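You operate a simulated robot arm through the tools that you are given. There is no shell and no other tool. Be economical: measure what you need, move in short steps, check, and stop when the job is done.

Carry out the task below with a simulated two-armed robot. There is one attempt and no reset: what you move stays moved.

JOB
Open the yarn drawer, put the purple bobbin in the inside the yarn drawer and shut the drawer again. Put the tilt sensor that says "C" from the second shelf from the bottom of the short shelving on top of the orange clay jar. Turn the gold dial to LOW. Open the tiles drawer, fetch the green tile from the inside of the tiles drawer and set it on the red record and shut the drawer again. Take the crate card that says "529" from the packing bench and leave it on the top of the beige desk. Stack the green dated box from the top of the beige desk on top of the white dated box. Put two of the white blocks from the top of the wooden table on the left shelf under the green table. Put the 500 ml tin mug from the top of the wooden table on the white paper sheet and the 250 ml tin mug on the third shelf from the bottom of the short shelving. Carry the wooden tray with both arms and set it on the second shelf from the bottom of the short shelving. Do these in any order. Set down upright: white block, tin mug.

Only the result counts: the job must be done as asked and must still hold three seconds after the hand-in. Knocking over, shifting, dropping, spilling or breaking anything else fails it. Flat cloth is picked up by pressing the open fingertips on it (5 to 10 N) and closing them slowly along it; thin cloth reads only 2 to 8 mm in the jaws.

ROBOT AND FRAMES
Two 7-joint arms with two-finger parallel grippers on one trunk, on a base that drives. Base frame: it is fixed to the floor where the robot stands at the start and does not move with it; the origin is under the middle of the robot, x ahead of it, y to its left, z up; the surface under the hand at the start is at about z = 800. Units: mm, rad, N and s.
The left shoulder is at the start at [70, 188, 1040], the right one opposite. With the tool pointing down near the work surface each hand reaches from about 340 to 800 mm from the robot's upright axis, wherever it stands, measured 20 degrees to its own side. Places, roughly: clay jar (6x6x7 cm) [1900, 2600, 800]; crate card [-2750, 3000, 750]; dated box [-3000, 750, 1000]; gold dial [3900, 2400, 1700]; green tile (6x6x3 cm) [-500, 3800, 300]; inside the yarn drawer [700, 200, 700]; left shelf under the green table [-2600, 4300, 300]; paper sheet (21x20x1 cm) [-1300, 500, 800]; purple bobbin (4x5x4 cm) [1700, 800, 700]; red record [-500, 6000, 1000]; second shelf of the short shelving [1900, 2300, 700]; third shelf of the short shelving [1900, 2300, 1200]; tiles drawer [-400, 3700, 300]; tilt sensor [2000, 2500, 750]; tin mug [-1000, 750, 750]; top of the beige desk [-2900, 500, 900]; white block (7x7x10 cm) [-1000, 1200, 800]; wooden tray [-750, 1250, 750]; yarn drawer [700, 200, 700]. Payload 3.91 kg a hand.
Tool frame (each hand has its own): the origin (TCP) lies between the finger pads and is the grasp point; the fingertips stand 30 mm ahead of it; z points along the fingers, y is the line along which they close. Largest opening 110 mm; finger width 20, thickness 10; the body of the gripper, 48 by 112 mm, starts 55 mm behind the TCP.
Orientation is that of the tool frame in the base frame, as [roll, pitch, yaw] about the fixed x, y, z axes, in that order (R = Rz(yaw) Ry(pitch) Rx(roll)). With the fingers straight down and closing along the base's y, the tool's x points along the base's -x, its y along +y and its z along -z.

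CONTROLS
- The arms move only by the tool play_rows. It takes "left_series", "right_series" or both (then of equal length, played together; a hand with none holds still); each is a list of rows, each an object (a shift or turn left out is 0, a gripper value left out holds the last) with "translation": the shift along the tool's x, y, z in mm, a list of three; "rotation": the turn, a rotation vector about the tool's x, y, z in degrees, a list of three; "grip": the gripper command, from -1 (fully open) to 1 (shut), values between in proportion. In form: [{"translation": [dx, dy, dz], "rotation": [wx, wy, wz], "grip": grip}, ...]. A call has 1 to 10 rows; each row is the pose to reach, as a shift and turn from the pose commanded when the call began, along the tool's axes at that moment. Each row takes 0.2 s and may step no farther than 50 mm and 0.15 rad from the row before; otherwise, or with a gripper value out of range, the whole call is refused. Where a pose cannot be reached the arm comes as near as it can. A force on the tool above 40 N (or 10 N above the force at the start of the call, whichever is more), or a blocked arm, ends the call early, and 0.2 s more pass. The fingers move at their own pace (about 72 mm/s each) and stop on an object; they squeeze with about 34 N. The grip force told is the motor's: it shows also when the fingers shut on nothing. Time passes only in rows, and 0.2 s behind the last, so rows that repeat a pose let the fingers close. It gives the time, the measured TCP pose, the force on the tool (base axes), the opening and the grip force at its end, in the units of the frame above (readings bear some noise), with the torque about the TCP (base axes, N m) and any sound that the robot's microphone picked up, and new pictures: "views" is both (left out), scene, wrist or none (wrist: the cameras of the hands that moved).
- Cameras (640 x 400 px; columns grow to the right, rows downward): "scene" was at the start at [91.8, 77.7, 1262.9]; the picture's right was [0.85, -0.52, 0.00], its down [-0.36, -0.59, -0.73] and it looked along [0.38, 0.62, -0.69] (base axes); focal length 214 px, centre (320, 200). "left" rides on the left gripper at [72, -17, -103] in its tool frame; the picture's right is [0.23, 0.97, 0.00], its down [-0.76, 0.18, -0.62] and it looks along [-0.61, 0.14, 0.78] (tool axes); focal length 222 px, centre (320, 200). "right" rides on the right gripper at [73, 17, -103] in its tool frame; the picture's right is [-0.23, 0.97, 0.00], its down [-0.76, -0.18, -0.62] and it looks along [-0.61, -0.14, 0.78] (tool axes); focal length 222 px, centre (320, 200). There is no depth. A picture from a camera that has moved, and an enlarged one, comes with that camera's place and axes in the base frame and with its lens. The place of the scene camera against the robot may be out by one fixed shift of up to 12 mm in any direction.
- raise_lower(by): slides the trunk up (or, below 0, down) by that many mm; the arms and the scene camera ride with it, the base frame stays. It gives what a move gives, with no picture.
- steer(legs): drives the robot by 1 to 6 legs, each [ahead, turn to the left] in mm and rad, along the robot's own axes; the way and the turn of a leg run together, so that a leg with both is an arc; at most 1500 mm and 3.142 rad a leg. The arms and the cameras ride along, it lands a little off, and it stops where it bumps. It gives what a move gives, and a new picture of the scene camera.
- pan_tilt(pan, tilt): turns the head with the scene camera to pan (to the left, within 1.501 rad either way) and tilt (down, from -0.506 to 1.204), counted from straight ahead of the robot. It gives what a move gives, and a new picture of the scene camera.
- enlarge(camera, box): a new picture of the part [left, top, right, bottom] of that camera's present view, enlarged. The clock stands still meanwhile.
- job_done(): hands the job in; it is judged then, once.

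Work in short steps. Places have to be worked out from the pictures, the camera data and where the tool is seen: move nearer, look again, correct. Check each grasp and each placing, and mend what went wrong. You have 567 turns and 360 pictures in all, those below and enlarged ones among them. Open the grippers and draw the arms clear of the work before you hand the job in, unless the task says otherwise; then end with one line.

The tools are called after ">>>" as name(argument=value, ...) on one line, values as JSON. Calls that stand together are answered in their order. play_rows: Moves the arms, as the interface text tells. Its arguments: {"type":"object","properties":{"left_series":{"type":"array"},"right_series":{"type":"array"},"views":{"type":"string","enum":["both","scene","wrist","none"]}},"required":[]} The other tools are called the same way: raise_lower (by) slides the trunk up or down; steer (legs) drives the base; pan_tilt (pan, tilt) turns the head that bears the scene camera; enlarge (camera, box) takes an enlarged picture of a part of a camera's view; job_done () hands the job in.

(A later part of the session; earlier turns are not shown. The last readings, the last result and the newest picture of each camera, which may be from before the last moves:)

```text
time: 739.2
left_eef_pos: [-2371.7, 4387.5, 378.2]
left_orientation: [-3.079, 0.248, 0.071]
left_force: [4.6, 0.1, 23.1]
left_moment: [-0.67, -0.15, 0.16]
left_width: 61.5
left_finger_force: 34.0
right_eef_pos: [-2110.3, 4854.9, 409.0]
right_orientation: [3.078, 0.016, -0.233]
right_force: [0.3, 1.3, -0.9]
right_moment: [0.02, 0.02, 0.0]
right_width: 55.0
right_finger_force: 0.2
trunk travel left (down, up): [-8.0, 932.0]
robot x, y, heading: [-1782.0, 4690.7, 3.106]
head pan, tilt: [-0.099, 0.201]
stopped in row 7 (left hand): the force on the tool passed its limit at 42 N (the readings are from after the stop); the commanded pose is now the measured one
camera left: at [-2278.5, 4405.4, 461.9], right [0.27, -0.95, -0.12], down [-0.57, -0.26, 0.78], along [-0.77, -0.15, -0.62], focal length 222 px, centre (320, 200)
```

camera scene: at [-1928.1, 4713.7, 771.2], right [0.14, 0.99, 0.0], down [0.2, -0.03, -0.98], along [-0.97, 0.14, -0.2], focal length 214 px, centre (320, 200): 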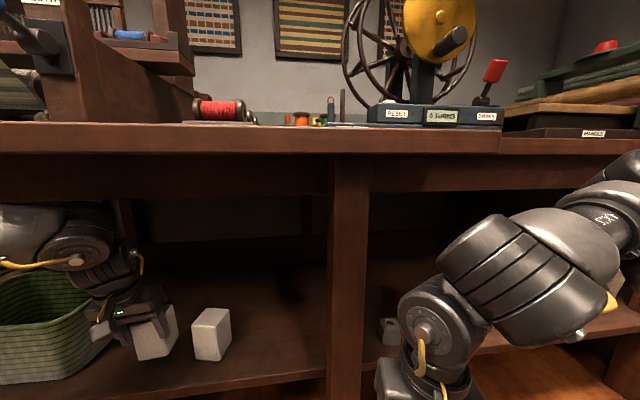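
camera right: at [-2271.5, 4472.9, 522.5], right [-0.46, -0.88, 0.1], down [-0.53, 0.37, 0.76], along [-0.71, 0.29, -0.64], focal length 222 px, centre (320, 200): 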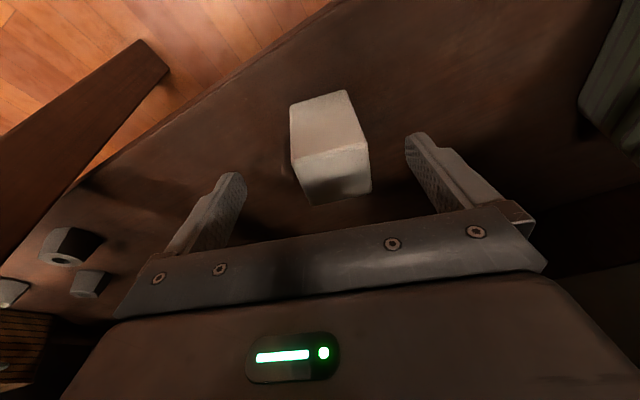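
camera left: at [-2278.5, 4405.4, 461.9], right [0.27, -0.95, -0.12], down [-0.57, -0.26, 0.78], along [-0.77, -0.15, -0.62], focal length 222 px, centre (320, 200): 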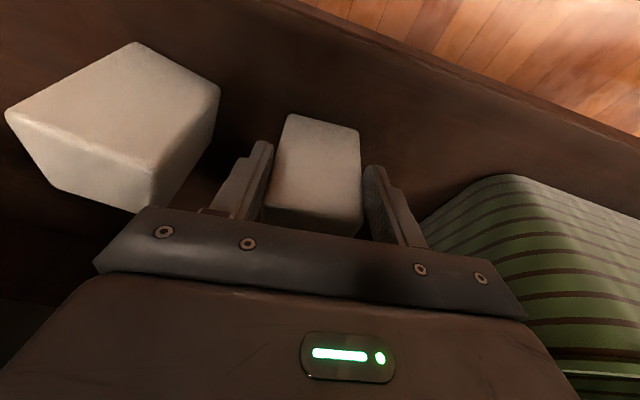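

Contact. Open only to ~76 mm (neighbouring block and basket), then withdraw up and back.

>>> play_rows(left_series=[{"translation": [0, 0, -2], "grip": -0.2}, {"translation": [0, 0, -2], "grip": -0.38}, {"translation": [0, 0, -2], "grip": -0.38}, {"translation": [0, 0, -30]}, {"translation": [0, 0, -65]}, {"translation": [0, 0, -100]}], views="wrist")

```text
time: 740.6
left_eef_pos: [-2348.6, 4382.9, 467.8]
left_orientation: [-3.076, 0.234, 0.07]
left_force: [-1.1, -0.3, 0.6]
left_moment: [-0.01, -0.01, 0.02]
left_width: 75.9
left_finger_force: 0.2
right_eef_pos: [-2112.6, 4854.8, 407.6]
right_orientation: [3.081, 0.013, -0.236]
right_force: [-0.2, 0.5, -0.3]
right_moment: [-0.02, -0.02, 0.03]
right_width: 54.8
right_finger_force: 0.1
trunk travel left (down, up): [-8.0, 932.0]
robot x, y, heading: [-1783.4, 4693.2, 3.107]
head pan, tilt: [-0.099, 0.201]
camera left: at [-2253.9, 4400.9, 553.1], right [0.27, -0.95, -0.11], down [-0.58, -0.26, 0.77], along [-0.77, -0.15, -0.63], focal length 222 px, centre (320, 200)
```

left: 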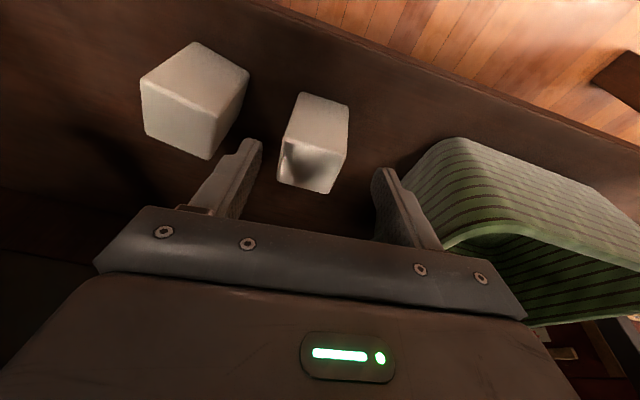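

Both blocks stand upright. To clear the apron on the way out, lower again (fingers straddling the block) and drive straight back.

>>> play_rows(left_series=[{"translation": [0, 0, 30]}, {"translation": [0, 0, 55]}], views="none")

>>> steer(legs=[[-450, 0]])

>>> raise_lower(by=400)

```text
time: 741.2
left_eef_pos: [-2362.0, 4385.9, 416.2]
left_orientation: [-3.079, 0.241, 0.072]
left_force: [-0.5, 0.3, -0.1]
left_moment: [0.02, -0.03, 0.03]
left_width: 76.0
left_finger_force: 0.0
right_eef_pos: [-2111.5, 4854.6, 407.6]
right_orientation: [3.079, 0.014, -0.235]
right_force: [0.7, 0.6, 0.2]
right_moment: [-0.02, 0.01, -0.02]
right_width: 55.0
right_finger_force: 0.0
trunk travel left (down, up): [-8.0, 932.0]
robot x, y, heading: [-1783.8, 4692.0, 3.1]
head pan, tilt: [-0.099, 0.201]
```

```text
time: 743.9
left_eef_pos: [-1906.9, 4362.7, 414.3]
left_orientation: [-3.079, 0.24, 0.089]
left_force: [0.3, -0.1, 0.3]
left_moment: [-0.02, -0.02, 0.03]
left_width: 76.0
left_finger_force: 0.1
right_eef_pos: [-1663.6, 4835.3, 409.2]
right_orientation: [3.078, 0.015, -0.219]
right_force: [0.3, 0.2, 0.1]
right_moment: [-0.01, -0.01, 0.02]
right_width: 54.9
right_finger_force: 0.0
trunk travel left (down, up): [-8.0, 932.0]
robot x, y, heading: [-1335.5, 4678.3, 3.124]
head pan, tilt: [-0.099, 0.201]
camera scene: at [-1478.6, 4697.8, 771.2], right [0.12, 0.99, 0.0], down [0.2, -0.02, -0.98], along [-0.97, 0.12, -0.2], focal length 214 px, centre (320, 200)
```

scene: 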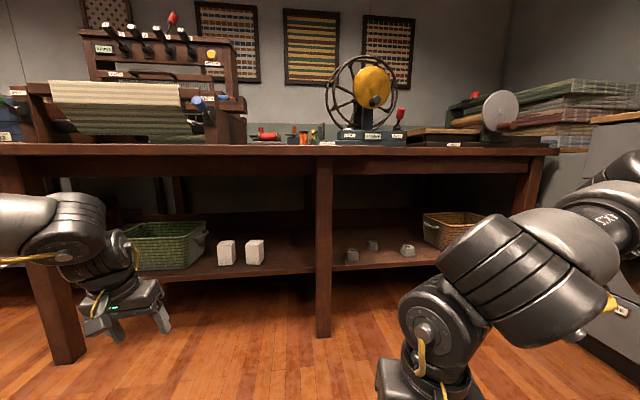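

```text
time: 747.8
left_eef_pos: [-1907.1, 4363.3, 814.6]
left_orientation: [-3.078, 0.239, 0.087]
left_force: [-0.3, 0.2, -0.6]
left_moment: [0.0, 0.04, 0.01]
left_width: 76.1
left_finger_force: 0.0
right_eef_pos: [-1664.4, 4835.8, 809.6]
right_orientation: [3.079, 0.014, -0.22]
right_force: [-0.9, 0.6, -0.8]
right_moment: [-0.02, 0.0, -0.03]
right_width: 55.0
right_finger_force: 0.1
trunk travel left (down, up): [-408.0, 532.0]
robot x, y, heading: [-1332.3, 4681.5, 3.119]
head pan, tilt: [-0.099, 0.201]
```

Both blocks are on the left shelf. Next the tiles drawer: turn to face the low green chest at about (−350, 3750).

>>> steer(legs=[[0, 2.45]])

```text
time: 754.1
left_eef_pos: [-686.3, 4590.8, 815.1]
left_orientation: [-3.08, 0.239, 2.592]
left_force: [-0.2, 0.5, -1.0]
left_moment: [-0.01, 0.0, -0.03]
left_width: 75.9
left_finger_force: 0.1
right_eef_pos: [-1163.5, 4355.4, 808.9]
right_orientation: [3.08, 0.013, 2.285]
right_force: [0.1, -0.2, -0.4]
right_moment: [0.01, 0.05, 0.03]
right_width: 55.0
right_finger_force: 0.0
trunk travel left (down, up): [-408.0, 532.0]
robot x, y, heading: [-1331.6, 4680.0, -0.658]
head pan, tilt: [-0.099, 0.201]
camera scene: at [-1228.7, 4590.5, 1171.2], right [-0.69, -0.73, 0.0], down [-0.14, 0.14, -0.98], along [0.71, -0.67, -0.2], focal length 214 px, centre (320, 200)
```

scene: 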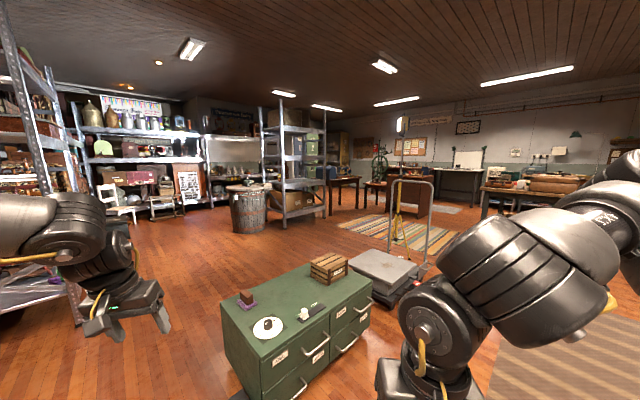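

The green chest has labelled drawers facing west. Zoom to read them.

>>> enlarge(camera="scene", box=[215, 240, 385, 400])

```text
2.50 times, centred on (300, 320) of scene
camera zoom: at [-1228.7, 4590.5, 1171.2], right [-0.69, -0.73, 0.0], down [-0.14, 0.14, -0.98], along [0.71, -0.67, -0.2], focal length 536 px, centre (370, -100)
```

zoom: 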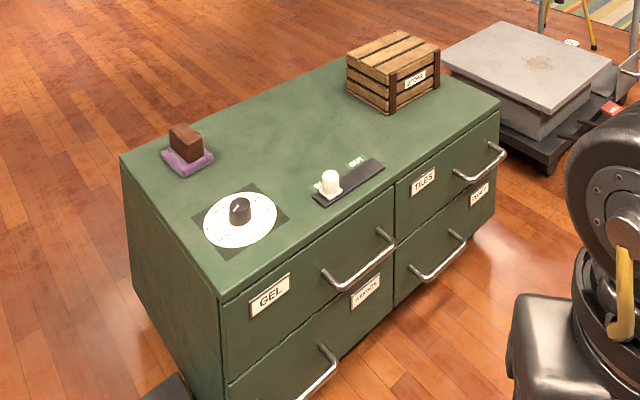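

TILES is the top right drawer; its handle computes to (−647, 3717, 375). I go to (−1240, 3917) facing east and lower the trunk.

>>> steer(legs=[[0, -0.913], [763, 0], [0, 1.571], [90, 0]])

>>> raise_lower(by=-400)

>>> play_rows(right_series=[{"translation": [0, 0, 0], "rotation": [0, 0, 8], "grip": -0.3}, {"rotation": [0, 0, 16]}, {"rotation": [0, 0, 24]}, {"rotation": [0, 0, 32]}, {"rotation": [0, 0, 40]}, {"rotation": [0, 0, 48]}, {"rotation": [0, 0, 56]}, {"rotation": [0, 0, 64]}, {"rotation": [0, 0, 72]}, {"rotation": [0, 0, 79]}], views="none")

```text
time: 765.2
left_eef_pos: [-699.9, 4257.5, 814.1]
left_orientation: [-3.077, 0.239, -3.003]
left_force: [-0.2, 0.5, 0.5]
left_moment: [0.01, 0.02, 0.01]
left_width: 76.0
left_finger_force: 0.1
right_eef_pos: [-918.2, 3775.4, 807.8]
right_orientation: [3.079, 0.013, 2.967]
right_force: [0.2, 0.4, 0.1]
right_moment: [0.02, -0.01, -0.02]
right_width: 55.0
right_finger_force: 0.0
trunk travel left (down, up): [-408.0, 532.0]
robot x, y, heading: [-1254.6, 3918.7, 0.023]
head pan, tilt: [-0.099, 0.201]
camera scene: at [-1113.1, 3917.3, 1171.0], right [-0.07, -1.0, 0.0], down [-0.2, 0.01, -0.98], along [0.98, -0.07, -0.2], focal length 214 px, centre (320, 200)
```

scene: 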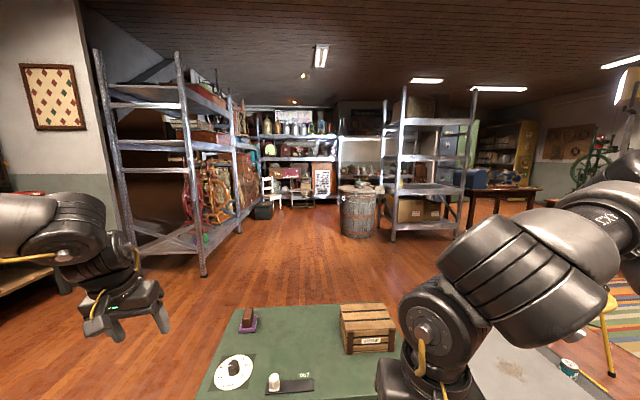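

```text
time: 769.1
left_eef_pos: [-699.8, 4259.0, 416.0]
left_orientation: [-3.079, 0.239, -3.003]
left_force: [0.5, -0.3, 0.9]
left_moment: [0.02, -0.01, 0.0]
left_width: 76.0
left_finger_force: 0.1
right_eef_pos: [-918.5, 3775.7, 407.4]
right_orientation: [3.081, 0.014, 2.97]
right_force: [0.1, 0.5, -0.6]
right_moment: [0.0, 0.01, 0.0]
right_width: 54.8
right_finger_force: 0.1
trunk travel left (down, up): [-8.0, 932.0]
robot x, y, heading: [-1254.2, 3918.3, 0.028]
head pan, tilt: [-0.099, 0.201]
```

```text
time: 771.3
left_eef_pos: [-700.0, 4258.7, 414.6]
left_orientation: [-3.079, 0.239, -3.005]
left_force: [-0.1, 0.4, -1.1]
left_moment: [-0.02, -0.01, -0.02]
left_width: 75.7
left_finger_force: 0.1
right_eef_pos: [-919.2, 3773.9, 407.3]
right_orientation: [3.119, -0.058, 1.592]
right_force: [-0.4, 0.3, -0.2]
right_moment: [0.0, -0.01, -0.01]
right_width: 71.6
right_finger_force: 0.1
trunk travel left (down, up): [-8.0, 932.0]
robot x, y, heading: [-1249.9, 3916.2, 0.024]
head pan, tilt: [-0.099, 0.201]
```

Right hand turned 90°. Look at the drawer front with the scene camera.

>>> pan_tilt(pan=-0.35, tilt=0.55)

```text
time: 772.1
left_eef_pos: [-701.4, 4257.4, 414.4]
left_orientation: [-3.079, 0.237, -3.004]
left_force: [0.9, 0.3, -0.1]
left_moment: [0.04, 0.02, -0.04]
left_width: 76.2
left_finger_force: 0.1
right_eef_pos: [-918.6, 3773.9, 409.1]
right_orientation: [3.114, -0.06, 1.593]
right_force: [-0.3, -0.6, -0.8]
right_moment: [-0.02, -0.01, 0.0]
right_width: 71.5
right_finger_force: 0.0
trunk travel left (down, up): [-8.0, 932.0]
robot x, y, heading: [-1258.5, 3916.0, 0.024]
head pan, tilt: [-0.351, 0.55]
camera scene: at [-1122.2, 3895.5, 739.0], right [-0.32, -0.95, 0.0], down [-0.49, 0.17, -0.85], along [0.81, -0.27, -0.52], focal length 214 px, centre (320, 200)
```

scene: 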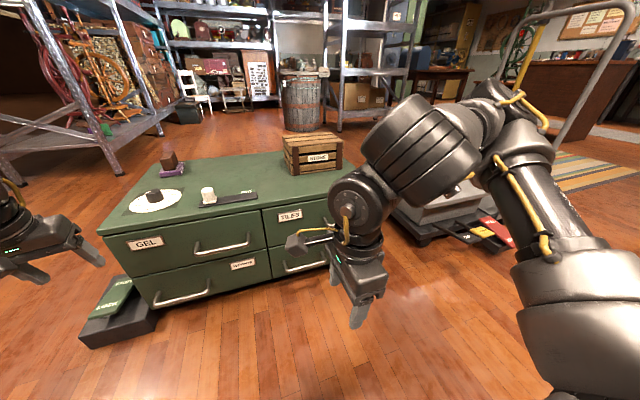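

Triangulating with the GEL handle: handles are at z≈294, x≈−588; the TILES handle is at about (−588, 3628, 294), chest top z≈384. Drive 60 mm closer and bring the right hand in front of it, tilted 22° toward the chest.

>>> steer(legs=[[60, 0]])

>>> play_rows(right_series=[{"translation": [-25, 33, 3], "rotation": [-3.5, 0, 0]}, {"translation": [-50, 66, 5], "rotation": [-7, 0, 0]}, {"translation": [-75, 99, 8], "rotation": [-11, 0, 0]}, {"translation": [-100, 132, 10], "rotation": [-15, 0, 0]}, {"translation": [-125, 165, 12], "rotation": [-19, 0, 0]}, {"translation": [-150, 195, 15], "rotation": [-22, 0, 0]}], views="wrist")

```text
time: 773.1
left_eef_pos: [-639.6, 4259.7, 415.1]
left_orientation: [-3.079, 0.24, -3.004]
left_force: [0.9, 0.0, -0.4]
left_moment: [0.02, -0.01, 0.01]
left_width: 76.0
left_finger_force: 0.0
right_eef_pos: [-858.1, 3775.4, 408.7]
right_orientation: [3.115, -0.059, 1.591]
right_force: [-0.5, -0.2, 0.1]
right_moment: [0.04, 0.03, 0.04]
right_width: 71.4
right_finger_force: 0.0
trunk travel left (down, up): [-8.0, 932.0]
robot x, y, heading: [-1197.5, 3922.4, 0.024]
head pan, tilt: [-0.351, 0.55]
camera scene: at [-1061.9, 3896.8, 739.0], right [-0.32, -0.95, 0.0], down [-0.5, 0.17, -0.85], along [0.81, -0.27, -0.52], focal length 214 px, centre (320, 200)
```

scene: 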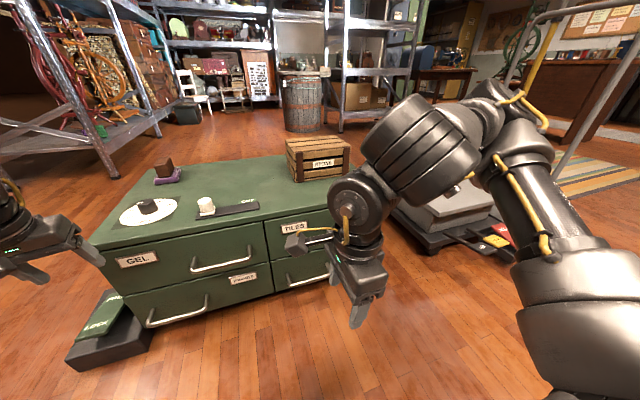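

```text
time: 774.5
left_eef_pos: [-639.2, 4258.4, 414.3]
left_orientation: [-3.079, 0.239, -3.004]
left_force: [-0.5, -0.2, 0.8]
left_moment: [0.01, -0.01, 0.0]
left_width: 76.0
left_finger_force: 0.0
right_eef_pos: [-661.4, 3629.3, 390.0]
right_orientation: [2.731, -0.057, 1.592]
right_force: [1.0, -0.1, 0.1]
right_moment: [0.01, 0.04, 0.01]
right_width: 71.5
right_finger_force: 0.1
trunk travel left (down, up): [-8.0, 932.0]
robot x, y, heading: [-1197.7, 3917.3, 0.024]
head pan, tilt: [-0.351, 0.55]
camera right: at [-689.6, 3697.1, 494.5], right [0.9, -0.23, 0.37], down [-0.39, -0.8, 0.46], along [0.19, -0.56, -0.81], focal length 222 px, centre (320, 200)
```

right: 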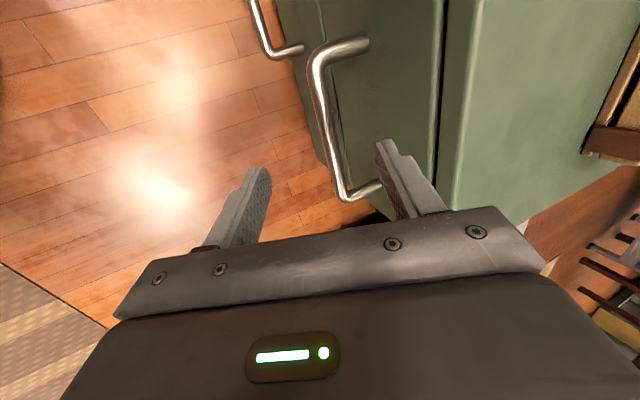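

TILES handle bar seen: about (−612, 3620, 294), running along y. Narrow the jaws to ~36 mm and approach part-way.

>>> play_rows(right_series=[{"translation": [-7, 3, 25], "grip": 0.35}, {"translation": [-12, 5, 48]}, {"translation": [-12, 5, 60]}], views="wrist")

```text
time: 775.3
left_eef_pos: [-638.0, 4259.1, 414.5]
left_orientation: [-3.079, 0.239, -3.006]
left_force: [-0.5, 0.1, 0.7]
left_moment: [0.02, 0.04, 0.04]
left_width: 75.8
left_finger_force: 0.1
right_eef_pos: [-632.7, 3622.4, 334.5]
right_orientation: [2.732, -0.059, 1.591]
right_force: [0.6, 0.3, 0.5]
right_moment: [-0.02, 0.04, 0.04]
right_width: 35.7
right_finger_force: 0.0
trunk travel left (down, up): [-8.0, 932.0]
robot x, y, heading: [-1194.9, 3918.2, 0.028]
head pan, tilt: [-0.351, 0.55]
camera right: at [-659.8, 3688.1, 440.6], right [0.9, -0.23, 0.37], down [-0.4, -0.8, 0.45], along [0.19, -0.56, -0.81], focal length 222 px, centre (320, 200)
```

right: 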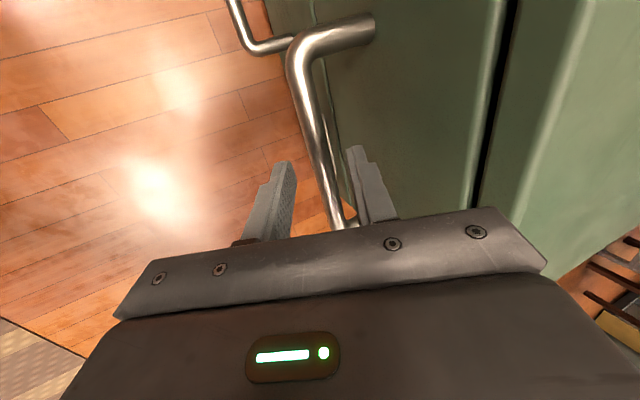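

The bar is centred between the fingers, 45 mm ahead of the TCP. Advance 32 mm and grip.

>>> play_rows(right_series=[{"translation": [0, 2, 16]}, {"translation": [0, 3, 32]}, {"translation": [0, 3, 32], "grip": 0.7}, {"translation": [0, 3, 32], "grip": 1}, {"translation": [0, 3, 32]}], views="none")

```text
time: 776.5
left_eef_pos: [-638.7, 4260.3, 414.3]
left_orientation: [-3.078, 0.24, -3.008]
left_force: [-0.6, -1.1, -0.2]
left_moment: [-0.01, -0.02, -0.02]
left_width: 75.8
left_finger_force: 0.0
right_eef_pos: [-618.4, 3624.8, 306.6]
right_orientation: [2.737, -0.059, 1.592]
right_force: [-21.5, 4.6, -6.2]
right_moment: [-0.28, 0.13, 0.67]
right_width: 14.7
right_finger_force: 45.1
trunk travel left (down, up): [-8.0, 932.0]
robot x, y, heading: [-1195.2, 3917.6, 0.028]
head pan, tilt: [-0.351, 0.55]
```

Gripped (14.7 mm). Pull the drawer by driving back.

>>> steer(legs=[[-230, 0]])

```text
time: 777.9
left_eef_pos: [-792.7, 4254.9, 415.1]
left_orientation: [-3.08, 0.243, -3.007]
left_force: [0.8, 0.9, -0.4]
left_moment: [-0.04, 0.0, 0.01]
left_width: 76.0
left_finger_force: 0.0
right_eef_pos: [-771.5, 3622.9, 305.5]
right_orientation: [2.735, -0.066, 1.598]
right_force: [0.7, -3.1, -1.9]
right_moment: [0.6, 0.03, 0.88]
right_width: 14.9
right_finger_force: 45.4
trunk travel left (down, up): [-8.0, 932.0]
robot x, y, heading: [-1345.5, 3915.0, 0.03]
head pan, tilt: [-0.351, 0.55]
stopped in leg 1: the force on the tool passed its limit at 42 N (the readings are from after the stop); the commanded pose is now the measured one
camera scene: at [-1216.0, 3892.8, 739.1], right [-0.32, -0.95, 0.0], down [-0.5, 0.17, -0.85], along [0.81, -0.27, -0.52], focal length 214 px, centre (320, 200)
```

scene: 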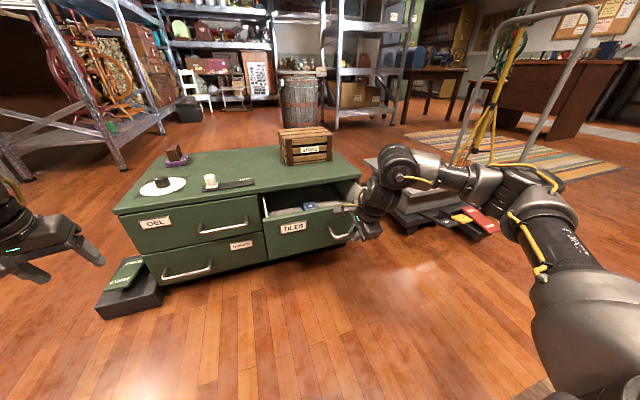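

>>> steer(legs=[[-90, 0]])

>>> enlarge(camera="scene", box=[220, 150, 380, 260])

```text
time: 779.0
left_eef_pos: [-881.7, 4253.8, 415.4]
left_orientation: [-3.077, 0.239, -3.008]
left_force: [-0.2, -0.5, -0.8]
left_moment: [0.01, -0.02, -0.02]
left_width: 75.6
left_finger_force: 0.0
right_eef_pos: [-858.6, 3623.8, 305.0]
right_orientation: [2.735, -0.066, 1.601]
right_force: [0.4, 26.0, -8.5]
right_moment: [-0.43, 0.02, 0.4]
right_width: 14.4
right_finger_force: 44.8
trunk travel left (down, up): [-8.0, 932.0]
robot x, y, heading: [-1439.0, 3913.2, 0.028]
head pan, tilt: [-0.351, 0.55]
camera scene: at [-1303.7, 3891.2, 738.8], right [-0.32, -0.95, 0.0], down [-0.5, 0.17, -0.85], along [0.81, -0.27, -0.52], focal length 214 px, centre (320, 200)
```

scene: 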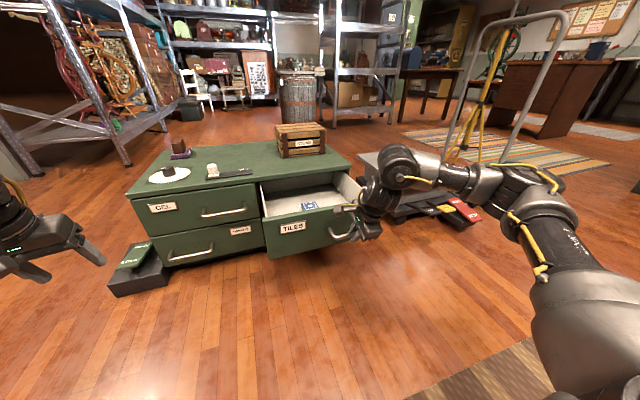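

```text
3.64 times, centred on (300, 205) of scene
camera zoom: at [-1303.7, 3891.2, 738.8], right [-0.32, -0.95, 0.0], down [-0.5, 0.17, -0.85], along [0.81, -0.27, -0.52], focal length 780 px, centre (393, 182)
```

zoom: 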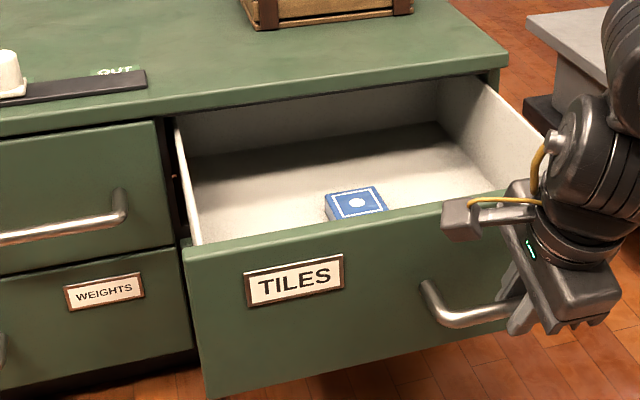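

Drawer open ~240 mm; a blue tile is visible, the green one must be further in or behind the front. Release the handle, rise and look from above.

>>> play_rows(right_series=[{"grip": 0.4}, {"grip": 0.2}, {"translation": [0, 0, -30]}, {"translation": [0, 0, -75]}, {"translation": [0, 0, -120]}, {"translation": [0, 0, -160]}], views="none")

>>> raise_lower(by=300)

>>> steer(legs=[[120, 0]])

>>> enlarge(camera="scene", box=[180, 200, 420, 350])

```text
time: 780.4
left_eef_pos: [-880.1, 4253.8, 416.1]
left_orientation: [-3.079, 0.239, -3.007]
left_force: [-0.9, 0.4, -0.2]
left_moment: [0.02, -0.01, -0.02]
left_width: 76.1
left_finger_force: 0.0
right_eef_pos: [-920.2, 3609.8, 453.6]
right_orientation: [2.735, -0.067, 1.601]
right_force: [-0.2, -0.3, -0.2]
right_moment: [0.04, 0.01, 0.02]
right_width: 44.0
right_finger_force: 0.0
trunk travel left (down, up): [-8.0, 932.0]
robot x, y, heading: [-1436.5, 3915.7, 0.028]
head pan, tilt: [-0.351, 0.55]
```

```text
time: 783.4
left_eef_pos: [-881.6, 4253.9, 714.1]
left_orientation: [-3.079, 0.241, -3.007]
left_force: [-1.0, -0.2, -0.5]
left_moment: [0.01, 0.03, 0.02]
left_width: 75.9
left_finger_force: 0.1
right_eef_pos: [-919.7, 3609.4, 753.0]
right_orientation: [2.732, -0.067, 1.601]
right_force: [0.6, -0.2, -0.9]
right_moment: [-0.01, 0.03, 0.03]
right_width: 44.0
right_finger_force: 0.0
trunk travel left (down, up): [-308.0, 632.0]
robot x, y, heading: [-1441.4, 3912.6, 0.031]
head pan, tilt: [-0.351, 0.55]
```

```text
time: 784.6
left_eef_pos: [-762.2, 4259.7, 714.1]
left_orientation: [-3.078, 0.24, -3.001]
left_force: [0.7, -0.1, 0.1]
left_moment: [0.02, 0.01, 0.03]
left_width: 75.9
left_finger_force: 0.3
right_eef_pos: [-798.2, 3616.5, 752.7]
right_orientation: [2.734, -0.068, 1.605]
right_force: [0.6, -0.5, -0.1]
right_moment: [-0.01, -0.04, -0.02]
right_width: 44.1
right_finger_force: 0.0
trunk travel left (down, up): [-308.0, 632.0]
robot x, y, heading: [-1320.3, 3912.9, 0.033]
head pan, tilt: [-0.351, 0.55]
camera scene: at [-1183.1, 3895.1, 1038.8], right [-0.31, -0.95, 0.0], down [-0.5, 0.16, -0.85], along [0.81, -0.27, -0.52], focal length 214 px, centre (320, 200)
```

scene: 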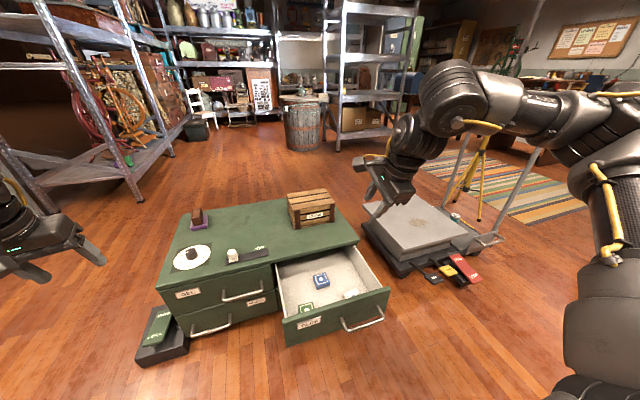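

```text
2.67 times, centred on (300, 275) of scene
camera zoom: at [-1183.1, 3895.1, 1038.8], right [-0.31, -0.95, 0.0], down [-0.5, 0.16, -0.85], along [0.81, -0.27, -0.52], focal length 572 px, centre (373, 0)
```

zoom: 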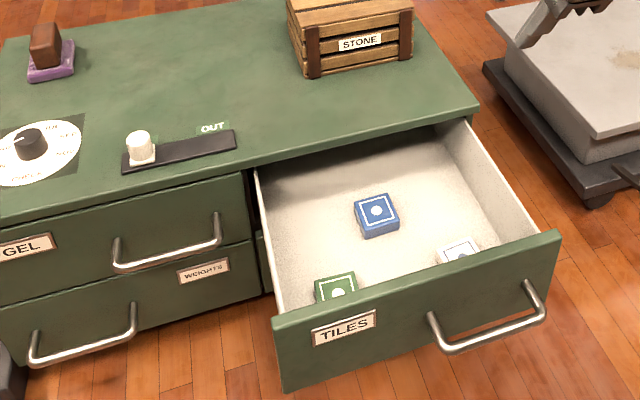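

The green tile is at about (−712, 3785) in the front-left corner. Bring the right hand upright above it (closing along x).

>>> play_rows(right_series=[{"translation": [21, -3, 37], "rotation": [3.3, 0, 0], "grip": -0.6}, {"translation": [43, -6, 75], "rotation": [6.7, 0, 0]}, {"translation": [64, -9, 112], "rotation": [10, 0, 0]}, {"translation": [85, -11, 150], "rotation": [13.4, 0, 0]}, {"translation": [106, -14, 188], "rotation": [16.7, 0, 0]}, {"translation": [128, -17, 225], "rotation": [20, 0, 0]}, {"translation": [149, -20, 263], "rotation": [23, 0, 0]}], views="wrist")

```text
time: 786.2
left_eef_pos: [-762.2, 4260.0, 714.4]
left_orientation: [-3.08, 0.238, -3.002]
left_force: [-0.3, -0.1, 0.1]
left_moment: [-0.03, -0.02, -0.02]
left_width: 75.7
left_finger_force: 0.0
right_eef_pos: [-720.6, 3785.2, 511.7]
right_orientation: [3.133, -0.067, 1.606]
right_force: [-0.1, -0.5, -1.0]
right_moment: [0.0, 0.0, -0.04]
right_width: 88.1
right_finger_force: 0.1
trunk travel left (down, up): [-308.0, 632.0]
robot x, y, heading: [-1316.8, 3917.4, 0.035]
head pan, tilt: [-0.351, 0.55]
camera right: at [-707.1, 3851.2, 619.9], right [0.98, -0.19, -0.01], down [-0.15, -0.81, 0.57], along [-0.12, -0.56, -0.82], focal length 222 px, centre (320, 200)
```

right: 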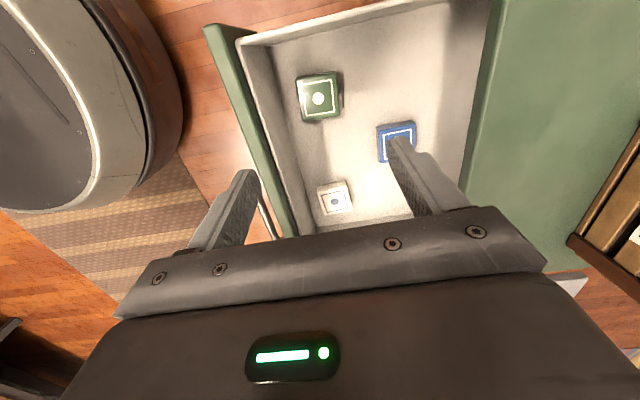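

Tile at (−727, 3791), right below. Descend, then feel for the floor in small steps.

>>> play_rows(right_series=[{"translation": [6, -6, 45]}, {"translation": [6, -6, 90]}, {"translation": [6, -6, 135]}, {"translation": [6, -6, 175]}, {"translation": [6, -6, 205]}, {"translation": [6, -6, 220]}, {"translation": [6, -6, 230]}, {"translation": [6, -6, 236]}, {"translation": [6, -6, 242]}, {"translation": [6, -6, 248]}], views="wrist")

```text
time: 788.4
left_eef_pos: [-764.8, 4259.6, 717.4]
left_orientation: [-3.077, 0.242, -3.002]
left_force: [1.3, 0.0, 0.6]
left_moment: [0.02, 0.0, 0.02]
left_width: 76.2
left_finger_force: 0.0
right_eef_pos: [-722.7, 3807.3, 272.3]
right_orientation: [3.128, -0.066, 1.606]
right_force: [-2.1, 0.2, 33.0]
right_moment: [-0.33, 1.57, -0.01]
right_width: 88.5
right_finger_force: 0.5
trunk travel left (down, up): [-308.0, 632.0]
robot x, y, heading: [-1319.4, 3914.1, 0.032]
head pan, tilt: [-0.351, 0.55]
camera right: at [-708.9, 3873.8, 378.7], right [0.98, -0.19, 0.0], down [-0.16, -0.81, 0.57], along [-0.11, -0.56, -0.82], focal length 222 px, centre (320, 200)
```

right: 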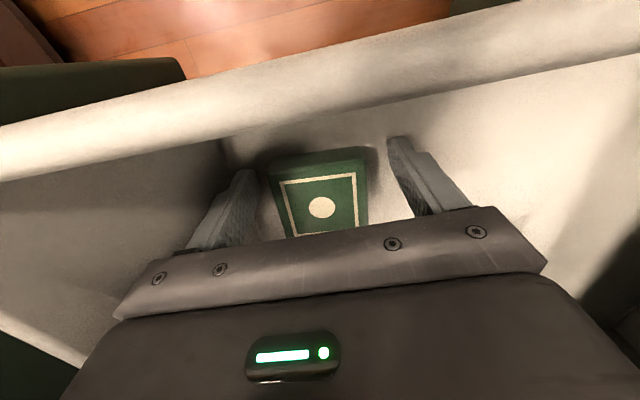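

The fingers straddle the tile near the floor. Close and lift a little.

>>> play_rows(right_series=[{"translation": [-4, 0, -4]}, {"translation": [-4, 0, -4], "grip": 0}, {"translation": [-4, 0, -4], "grip": 1}, {"translation": [-4, 0, -4]}, {"translation": [-4, 0, -40]}, {"translation": [-4, 0, -85]}, {"translation": [-4, 0, -130]}, {"translation": [-4, 0, -175]}, {"translation": [-4, 0, -220]}], views="wrist")

```text
time: 790.4
left_eef_pos: [-761.4, 4259.1, 714.9]
left_orientation: [-3.077, 0.241, -3.002]
left_force: [-0.2, -0.3, -0.4]
left_moment: [-0.01, 0.01, 0.0]
left_width: 76.0
left_finger_force: 0.1
right_eef_pos: [-724.8, 3785.7, 484.7]
right_orientation: [3.136, -0.066, 1.606]
right_force: [-0.3, -0.5, -1.7]
right_moment: [0.03, 0.0, 0.02]
right_width: 59.8
right_finger_force: 34.5
trunk travel left (down, up): [-308.0, 632.0]
robot x, y, heading: [-1320.6, 3911.7, 0.035]
head pan, tilt: [-0.351, 0.55]
camera right: at [-711.9, 3853.1, 593.1], right [0.98, -0.19, -0.01], down [-0.15, -0.81, 0.57], along [-0.12, -0.56, -0.82], focal length 222 px, centre (320, 200)
```

right: 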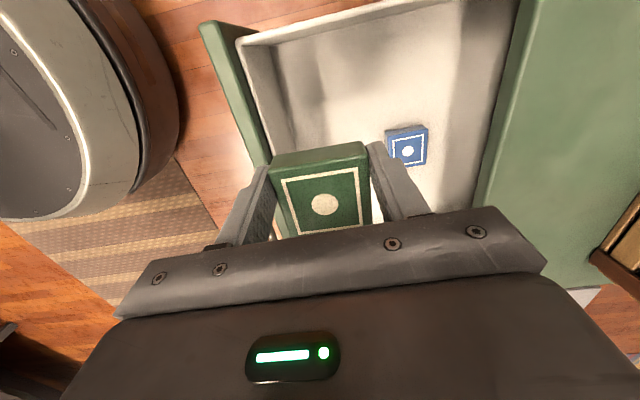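

Green tile held (59.8 mm). Raise the right hand, lower and shut the left gripper, and reposition so the left hand can push the drawer shut.

>>> play_rows(left_series=[{"translation": [5, 0, 22], "grip": 1}, {"translation": [10, 0, 44]}, {"translation": [15, 0, 66]}, {"translation": [20, 0, 88]}, {"translation": [22, 0, 105]}], right_series=[{"translation": [0, 0, -42]}, {"translation": [0, 0, -84]}, {"translation": [0, 0, -126]}, {"translation": [0, 0, -168]}, {"translation": [0, 0, -210]}], views="none")

>>> steer(legs=[[-240, 0], [0, -1.605], [545, 0], [0, 1.571]])

>>> raise_lower(by=-300)

```text
time: 791.6
left_eef_pos: [-760.8, 4253.0, 606.2]
left_orientation: [-3.077, 0.24, -3.002]
left_force: [-0.7, -0.1, 0.6]
left_moment: [-0.02, 0.02, -0.01]
left_width: 0.2
left_finger_force: 34.5
right_eef_pos: [-724.7, 3775.5, 699.0]
right_orientation: [3.135, -0.068, 1.607]
right_force: [0.5, -0.7, -2.5]
right_moment: [-0.01, 0.02, 0.02]
right_width: 59.8
right_finger_force: 34.2
trunk travel left (down, up): [-308.0, 632.0]
robot x, y, heading: [-1316.7, 3912.1, 0.037]
head pan, tilt: [-0.351, 0.55]
```

```text
time: 803.9
left_eef_pos: [-1002.9, 3704.1, 608.0]
left_orientation: [-3.079, 0.242, -3.0]
left_force: [0.1, 0.2, 0.3]
left_moment: [0.0, -0.01, 0.02]
left_width: 0.1
left_finger_force: 33.8
right_eef_pos: [-966.9, 3229.1, 696.1]
right_orientation: [3.136, -0.068, 1.61]
right_force: [0.1, 0.6, -2.0]
right_moment: [0.03, -0.01, 0.03]
right_width: 59.3
right_finger_force: 34.2
trunk travel left (down, up): [-308.0, 632.0]
robot x, y, heading: [-1561.5, 3366.7, 0.033]
head pan, tilt: [-0.351, 0.55]
camera scene: at [-1426.9, 3346.4, 1038.9], right [-0.31, -0.95, 0.0], down [-0.5, 0.16, -0.85], along [0.81, -0.26, -0.52], focal length 214 px, centre (320, 200)
```

scene: 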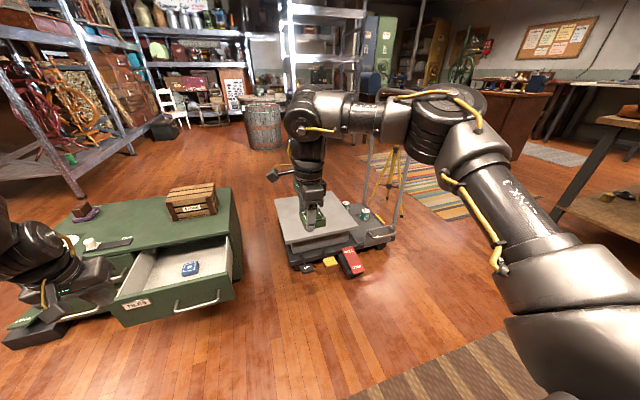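

```text
time: 806.9
left_eef_pos: [-1003.6, 3704.4, 307.7]
left_orientation: [-3.079, 0.241, -2.999]
left_force: [-0.1, 0.2, -0.2]
left_moment: [-0.02, 0.04, 0.01]
left_width: 0.0
left_finger_force: 34.2
right_eef_pos: [-967.0, 3228.4, 396.6]
right_orientation: [3.134, -0.068, 1.61]
right_force: [0.5, -0.5, -1.5]
right_moment: [0.0, 0.01, -0.01]
right_width: 59.4
right_finger_force: 34.0
trunk travel left (down, up): [-8.0, 932.0]
robot x, y, heading: [-1561.4, 3367.4, 0.038]
head pan, tilt: [-0.351, 0.55]
```

The right hand must be raised so it passes over the trolley; then push the drawer shut by driving forward.

>>> play_rows(right_series=[{"translation": [20, 0, -40]}, {"translation": [40, 0, -80]}, {"translation": [40, 0, -120]}, {"translation": [40, 0, -160]}, {"translation": [40, 0, -200]}], views="none")

>>> steer(legs=[[480, 0]])

```text
time: 808.1
left_eef_pos: [-1003.4, 3704.6, 309.5]
left_orientation: [-3.079, 0.241, -2.999]
left_force: [0.1, 0.2, -0.5]
left_moment: [0.02, 0.0, -0.01]
left_width: 0.2
left_finger_force: 33.8
right_eef_pos: [-971.5, 3256.6, 587.8]
right_orientation: [3.134, -0.069, 1.609]
right_force: [0.3, -0.4, -1.6]
right_moment: [0.02, 0.01, 0.0]
right_width: 59.4
right_finger_force: 33.7
right hand out of reach, approached as far as the arm can: row 5
trunk travel left (down, up): [-8.0, 932.0]
robot x, y, heading: [-1563.7, 3362.7, 0.034]
head pan, tilt: [-0.351, 0.55]
```

```text
time: 810.5
left_eef_pos: [-599.9, 3709.9, 308.3]
left_orientation: [-3.086, 0.221, -3.023]
left_force: [-7.7, -1.8, 10.7]
left_moment: [0.11, -0.91, -0.07]
left_width: 0.0
left_finger_force: 33.8
right_eef_pos: [-566.0, 3261.5, 586.6]
right_orientation: [3.138, -0.07, 1.597]
right_force: [0.7, 0.1, -1.9]
right_moment: [0.07, 0.0, 0.01]
right_width: 59.3
right_finger_force: 34.1
trunk travel left (down, up): [-8.0, 932.0]
robot x, y, heading: [-1151.7, 3378.4, 0.024]
head pan, tilt: [-0.351, 0.55]
stopped in leg 1: the force on the tool passed its limit at 142 N (the readings are from after the stop); the commanded pose is now the measured one
camera scene: at [-1019.6, 3356.5, 738.9], right [-0.32, -0.95, 0.0], down [-0.49, 0.17, -0.85], along [0.81, -0.27, -0.52], focal length 214 px, centre (320, 200)
```

scene: 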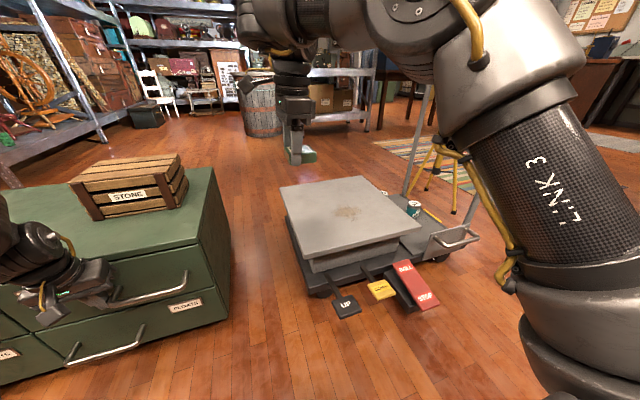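

Drawer is shut flush. Back off, raise the trunk, and go north toward the red record at about (−500, 6000).

>>> steer(legs=[[-200, 0], [0, 1.547], [1500, 0], [0, -0.5], [250, 0], [0, 0.5]])

>>> raise_lower(by=400)

>>> raise_lower(by=250)

>>> pan_tilt(pan=-0.3, tilt=0.4)

```text
time: 827.0
left_eef_pos: [-1456.2, 5609.3, 306.2]
left_orientation: [-3.086, 0.219, -1.52]
left_force: [-0.7, 0.7, 0.2]
left_moment: [0.01, 0.01, 0.03]
left_width: 0.1
left_finger_force: 34.7
right_eef_pos: [-1005.7, 5615.6, 586.1]
right_orientation: [3.136, -0.069, 3.103]
right_force: [0.1, -0.3, -1.0]
right_moment: [0.0, 0.02, 0.02]
right_width: 59.3
right_finger_force: 34.2
trunk travel left (down, up): [-8.0, 932.0]
robot x, y, heading: [-1162.5, 5037.1, 1.528]
head pan, tilt: [-0.351, 0.55]
camera scene: at [-1126.0, 5177.5, 738.9], right [0.92, -0.38, 0.0], down [-0.2, -0.48, -0.85], along [0.32, 0.79, -0.52], focal length 214 px, centre (320, 200)
```

scene: 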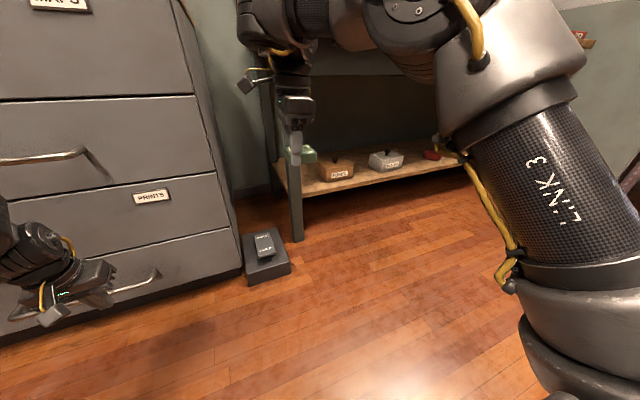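

```text
time: 830.8
left_eef_pos: [-1456.4, 5610.8, 705.5]
left_orientation: [-3.086, 0.218, -1.519]
left_force: [-0.3, 0.4, 0.4]
left_moment: [-0.02, -0.03, 0.0]
left_width: 0.1
left_finger_force: 33.6
right_eef_pos: [-1007.1, 5616.7, 987.3]
right_orientation: [3.138, -0.068, 3.104]
right_force: [0.9, -0.6, -1.0]
right_moment: [0.02, 0.01, 0.0]
right_width: 59.5
right_finger_force: 33.7
trunk travel left (down, up): [-408.0, 532.0]
robot x, y, heading: [-1157.1, 5039.3, 1.534]
head pan, tilt: [-0.351, 0.55]
```

```text
time: 833.4
left_eef_pos: [-1457.2, 5611.4, 957.2]
left_orientation: [-3.087, 0.219, -1.518]
left_force: [0.3, -0.2, 0.2]
left_moment: [-0.01, 0.01, 0.02]
left_width: 0.2
left_finger_force: 33.7
right_eef_pos: [-1007.9, 5616.7, 1236.1]
right_orientation: [3.136, -0.069, 3.104]
right_force: [-0.1, -0.6, -1.6]
right_moment: [0.03, 0.05, 0.02]
right_width: 59.4
right_finger_force: 33.8
trunk travel left (down, up): [-658.0, 282.0]
robot x, y, heading: [-1158.0, 5038.5, 1.533]
head pan, tilt: [-0.351, 0.55]
```

```text
time: 834.1
left_eef_pos: [-1456.5, 5611.7, 956.7]
left_orientation: [-3.086, 0.219, -1.518]
left_force: [-1.2, 0.9, 0.4]
left_moment: [0.01, 0.04, -0.05]
left_width: 0.0
left_finger_force: 34.0
right_eef_pos: [-1007.7, 5617.5, 1237.4]
right_orientation: [3.137, -0.067, 3.102]
right_force: [0.7, 0.1, -1.4]
right_moment: [-0.01, -0.02, -0.05]
right_width: 59.3
right_finger_force: 33.9
trunk travel left (down, up): [-658.0, 282.0]
robot x, y, heading: [-1163.7, 5037.7, 1.531]
head pan, tilt: [-0.3, 0.4]
camera scene: at [-1129.3, 5182.0, 1402.6], right [0.94, -0.33, 0.0], down [-0.13, -0.37, -0.92], along [0.31, 0.87, -0.39], focal length 214 px, centre (320, 200)
```

scene: 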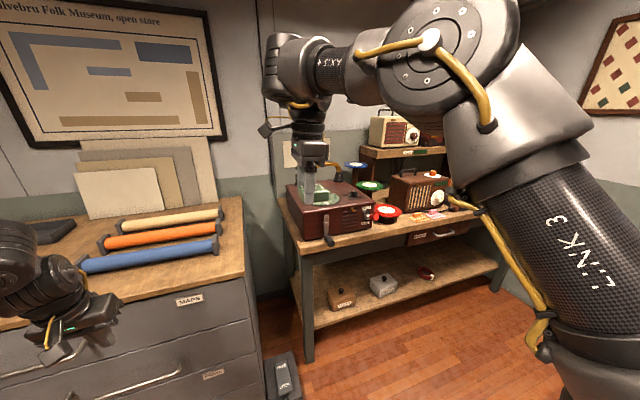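

The red record lies on the bench by the record player. Zoom in.

>>> enlarge(camera="scene", box=[280, 140, 480, 265])

```text
3.20 times, centred on (380, 202) of scene
camera zoom: at [-1129.3, 5182.0, 1402.6], right [0.94, -0.33, 0.0], down [-0.13, -0.37, -0.92], along [0.31, 0.87, -0.39], focal length 686 px, centre (128, 192)
```

zoom: 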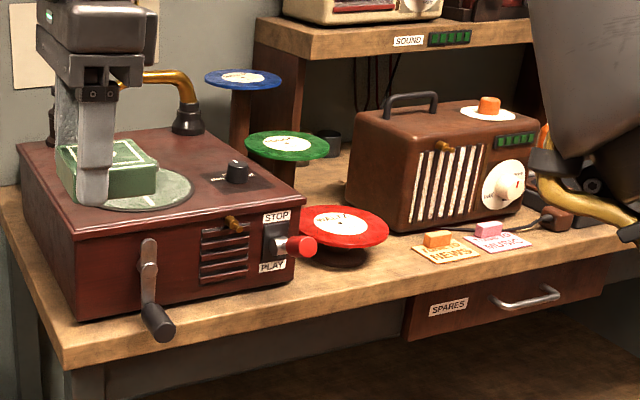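

Drive to (−680, 5300) facing the bench, with the trunk raised for clearance, then look with the right wrist camera.

>>> raise_lower(by=120)

>>> steer(legs=[[0, -0.987], [560, 0], [0, 1.03]])

>>> enlarge(camera="right", box=[0, 0, 640, 400])

```text
time: 835.6
left_eef_pos: [-1457.0, 5611.6, 1075.6]
left_orientation: [-3.087, 0.218, -1.518]
left_force: [0.1, -0.3, 0.3]
left_moment: [0.0, 0.02, 0.0]
left_width: 0.0
left_finger_force: 34.1
right_eef_pos: [-1007.1, 5617.2, 1356.2]
right_orientation: [3.137, -0.068, 3.103]
right_force: [0.7, -0.3, -1.4]
right_moment: [-0.01, 0.01, -0.04]
right_width: 59.4
right_finger_force: 33.7
trunk travel left (down, up): [-778.0, 162.0]
robot x, y, heading: [-1161.2, 5035.2, 1.53]
head pan, tilt: [-0.3, 0.4]
```

```text
time: 844.0
left_eef_pos: [-1000.3, 5884.9, 1077.1]
left_orientation: [-3.083, 0.217, -1.472]
left_force: [-0.5, 0.3, 0.2]
left_moment: [0.03, 0.02, 0.0]
left_width: 0.0
left_finger_force: 33.4
right_eef_pos: [-550.1, 5911.2, 1357.7]
right_orientation: [3.136, -0.067, -3.135]
right_force: [0.1, 0.3, -1.7]
right_moment: [-0.01, 0.02, 0.0]
right_width: 59.6
right_finger_force: 33.7
trunk travel left (down, up): [-778.0, 162.0]
robot x, y, heading: [-680.1, 5324.3, 1.58]
head pan, tilt: [-0.3, 0.4]
camera scene: at [-651.4, 5471.2, 1522.6], right [0.96, -0.29, 0.0], down [-0.11, -0.37, -0.92], along [0.27, 0.88, -0.39], focal length 214 px, centre (320, 200)
```

scene: 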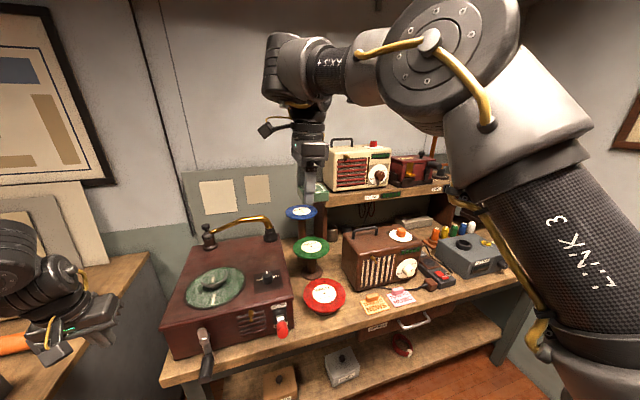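

```text
1.00 times, centred on (320, 200) of right (not enlarged: the box is as wide or as high as the picture)
camera zoom: at [-615.6, 5927.8, 1464.6], right [0.22, 0.98, -0.01], down [0.8, -0.17, 0.57], along [0.55, -0.13, -0.82], focal length 222 px, centre (320, 200)
```

zoom: 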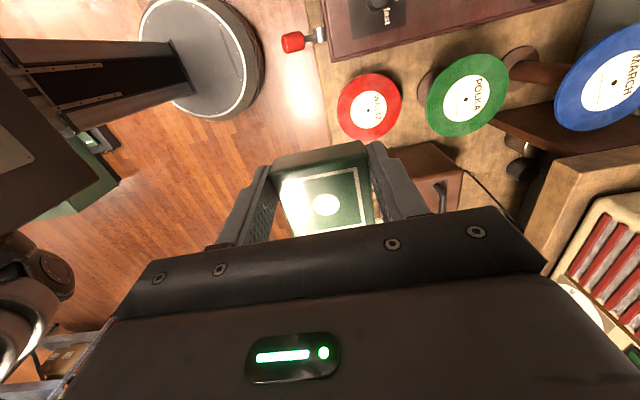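

Red record: centre ≈(−468, 6012), z≈890, ~150 mm across. Drive 130 mm closer, then move over it and descend.

>>> steer(legs=[[130, 0]])

>>> play_rows(right_series=[{"translation": [-28, 10, 10]}, {"translation": [-56, 20, 20]}, {"translation": [-83, 29, 40]}, {"translation": [-83, 29, 85]}, {"translation": [-83, 29, 130]}, {"translation": [-83, 29, 175]}, {"translation": [-83, 29, 220]}, {"translation": [-83, 29, 265]}, {"translation": [-83, 29, 310]}, {"translation": [-83, 29, 340]}], views="wrist")

```text
time: 845.2
left_eef_pos: [-997.8, 6014.8, 1078.3]
left_orientation: [-3.086, 0.221, -1.474]
left_force: [0.3, 0.5, 0.4]
left_moment: [0.0, 0.0, -0.02]
left_width: 0.0
left_finger_force: 33.7
right_eef_pos: [-550.4, 6038.5, 1358.7]
right_orientation: [3.132, -0.068, -3.135]
right_force: [0.2, 0.0, -2.6]
right_moment: [0.03, 0.05, 0.0]
right_width: 59.3
right_finger_force: 33.7
trunk travel left (down, up): [-778.0, 162.0]
robot x, y, heading: [-677.7, 5457.6, 1.572]
head pan, tilt: [-0.3, 0.4]
camera scene: at [-652.1, 5598.7, 1523.2], right [0.96, -0.29, 0.0], down [-0.11, -0.37, -0.92], along [0.27, 0.88, -0.39], focal length 214 px, centre (320, 200)
```

scene: 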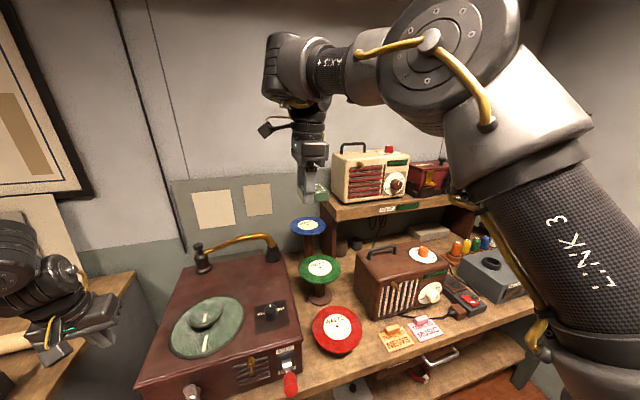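

```text
time: 847.5
left_eef_pos: [-998.6, 6018.1, 1076.1]
left_orientation: [-3.086, 0.218, -1.476]
left_force: [-0.8, 0.2, -0.9]
left_moment: [-0.03, -0.03, 0.02]
left_width: 0.0
left_finger_force: 34.0
right_eef_pos: [-491.8, 6072.8, 1013.9]
right_orientation: [3.134, -0.069, -3.138]
right_force: [0.8, 1.5, -0.7]
right_moment: [0.04, -0.02, 0.0]
right_width: 59.6
right_finger_force: 33.6
trunk travel left (down, up): [-778.0, 162.0]
robot x, y, heading: [-678.9, 5458.7, 1.571]
head pan, tilt: [-0.3, 0.4]
camera right: at [-556.3, 6088.7, 1121.6], right [0.22, 0.97, -0.01], down [0.8, -0.18, 0.57], along [0.55, -0.13, -0.82], focal length 222 px, centre (320, 200)
```

right: 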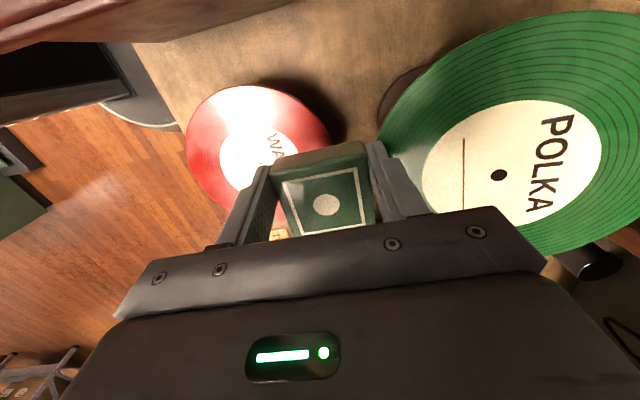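

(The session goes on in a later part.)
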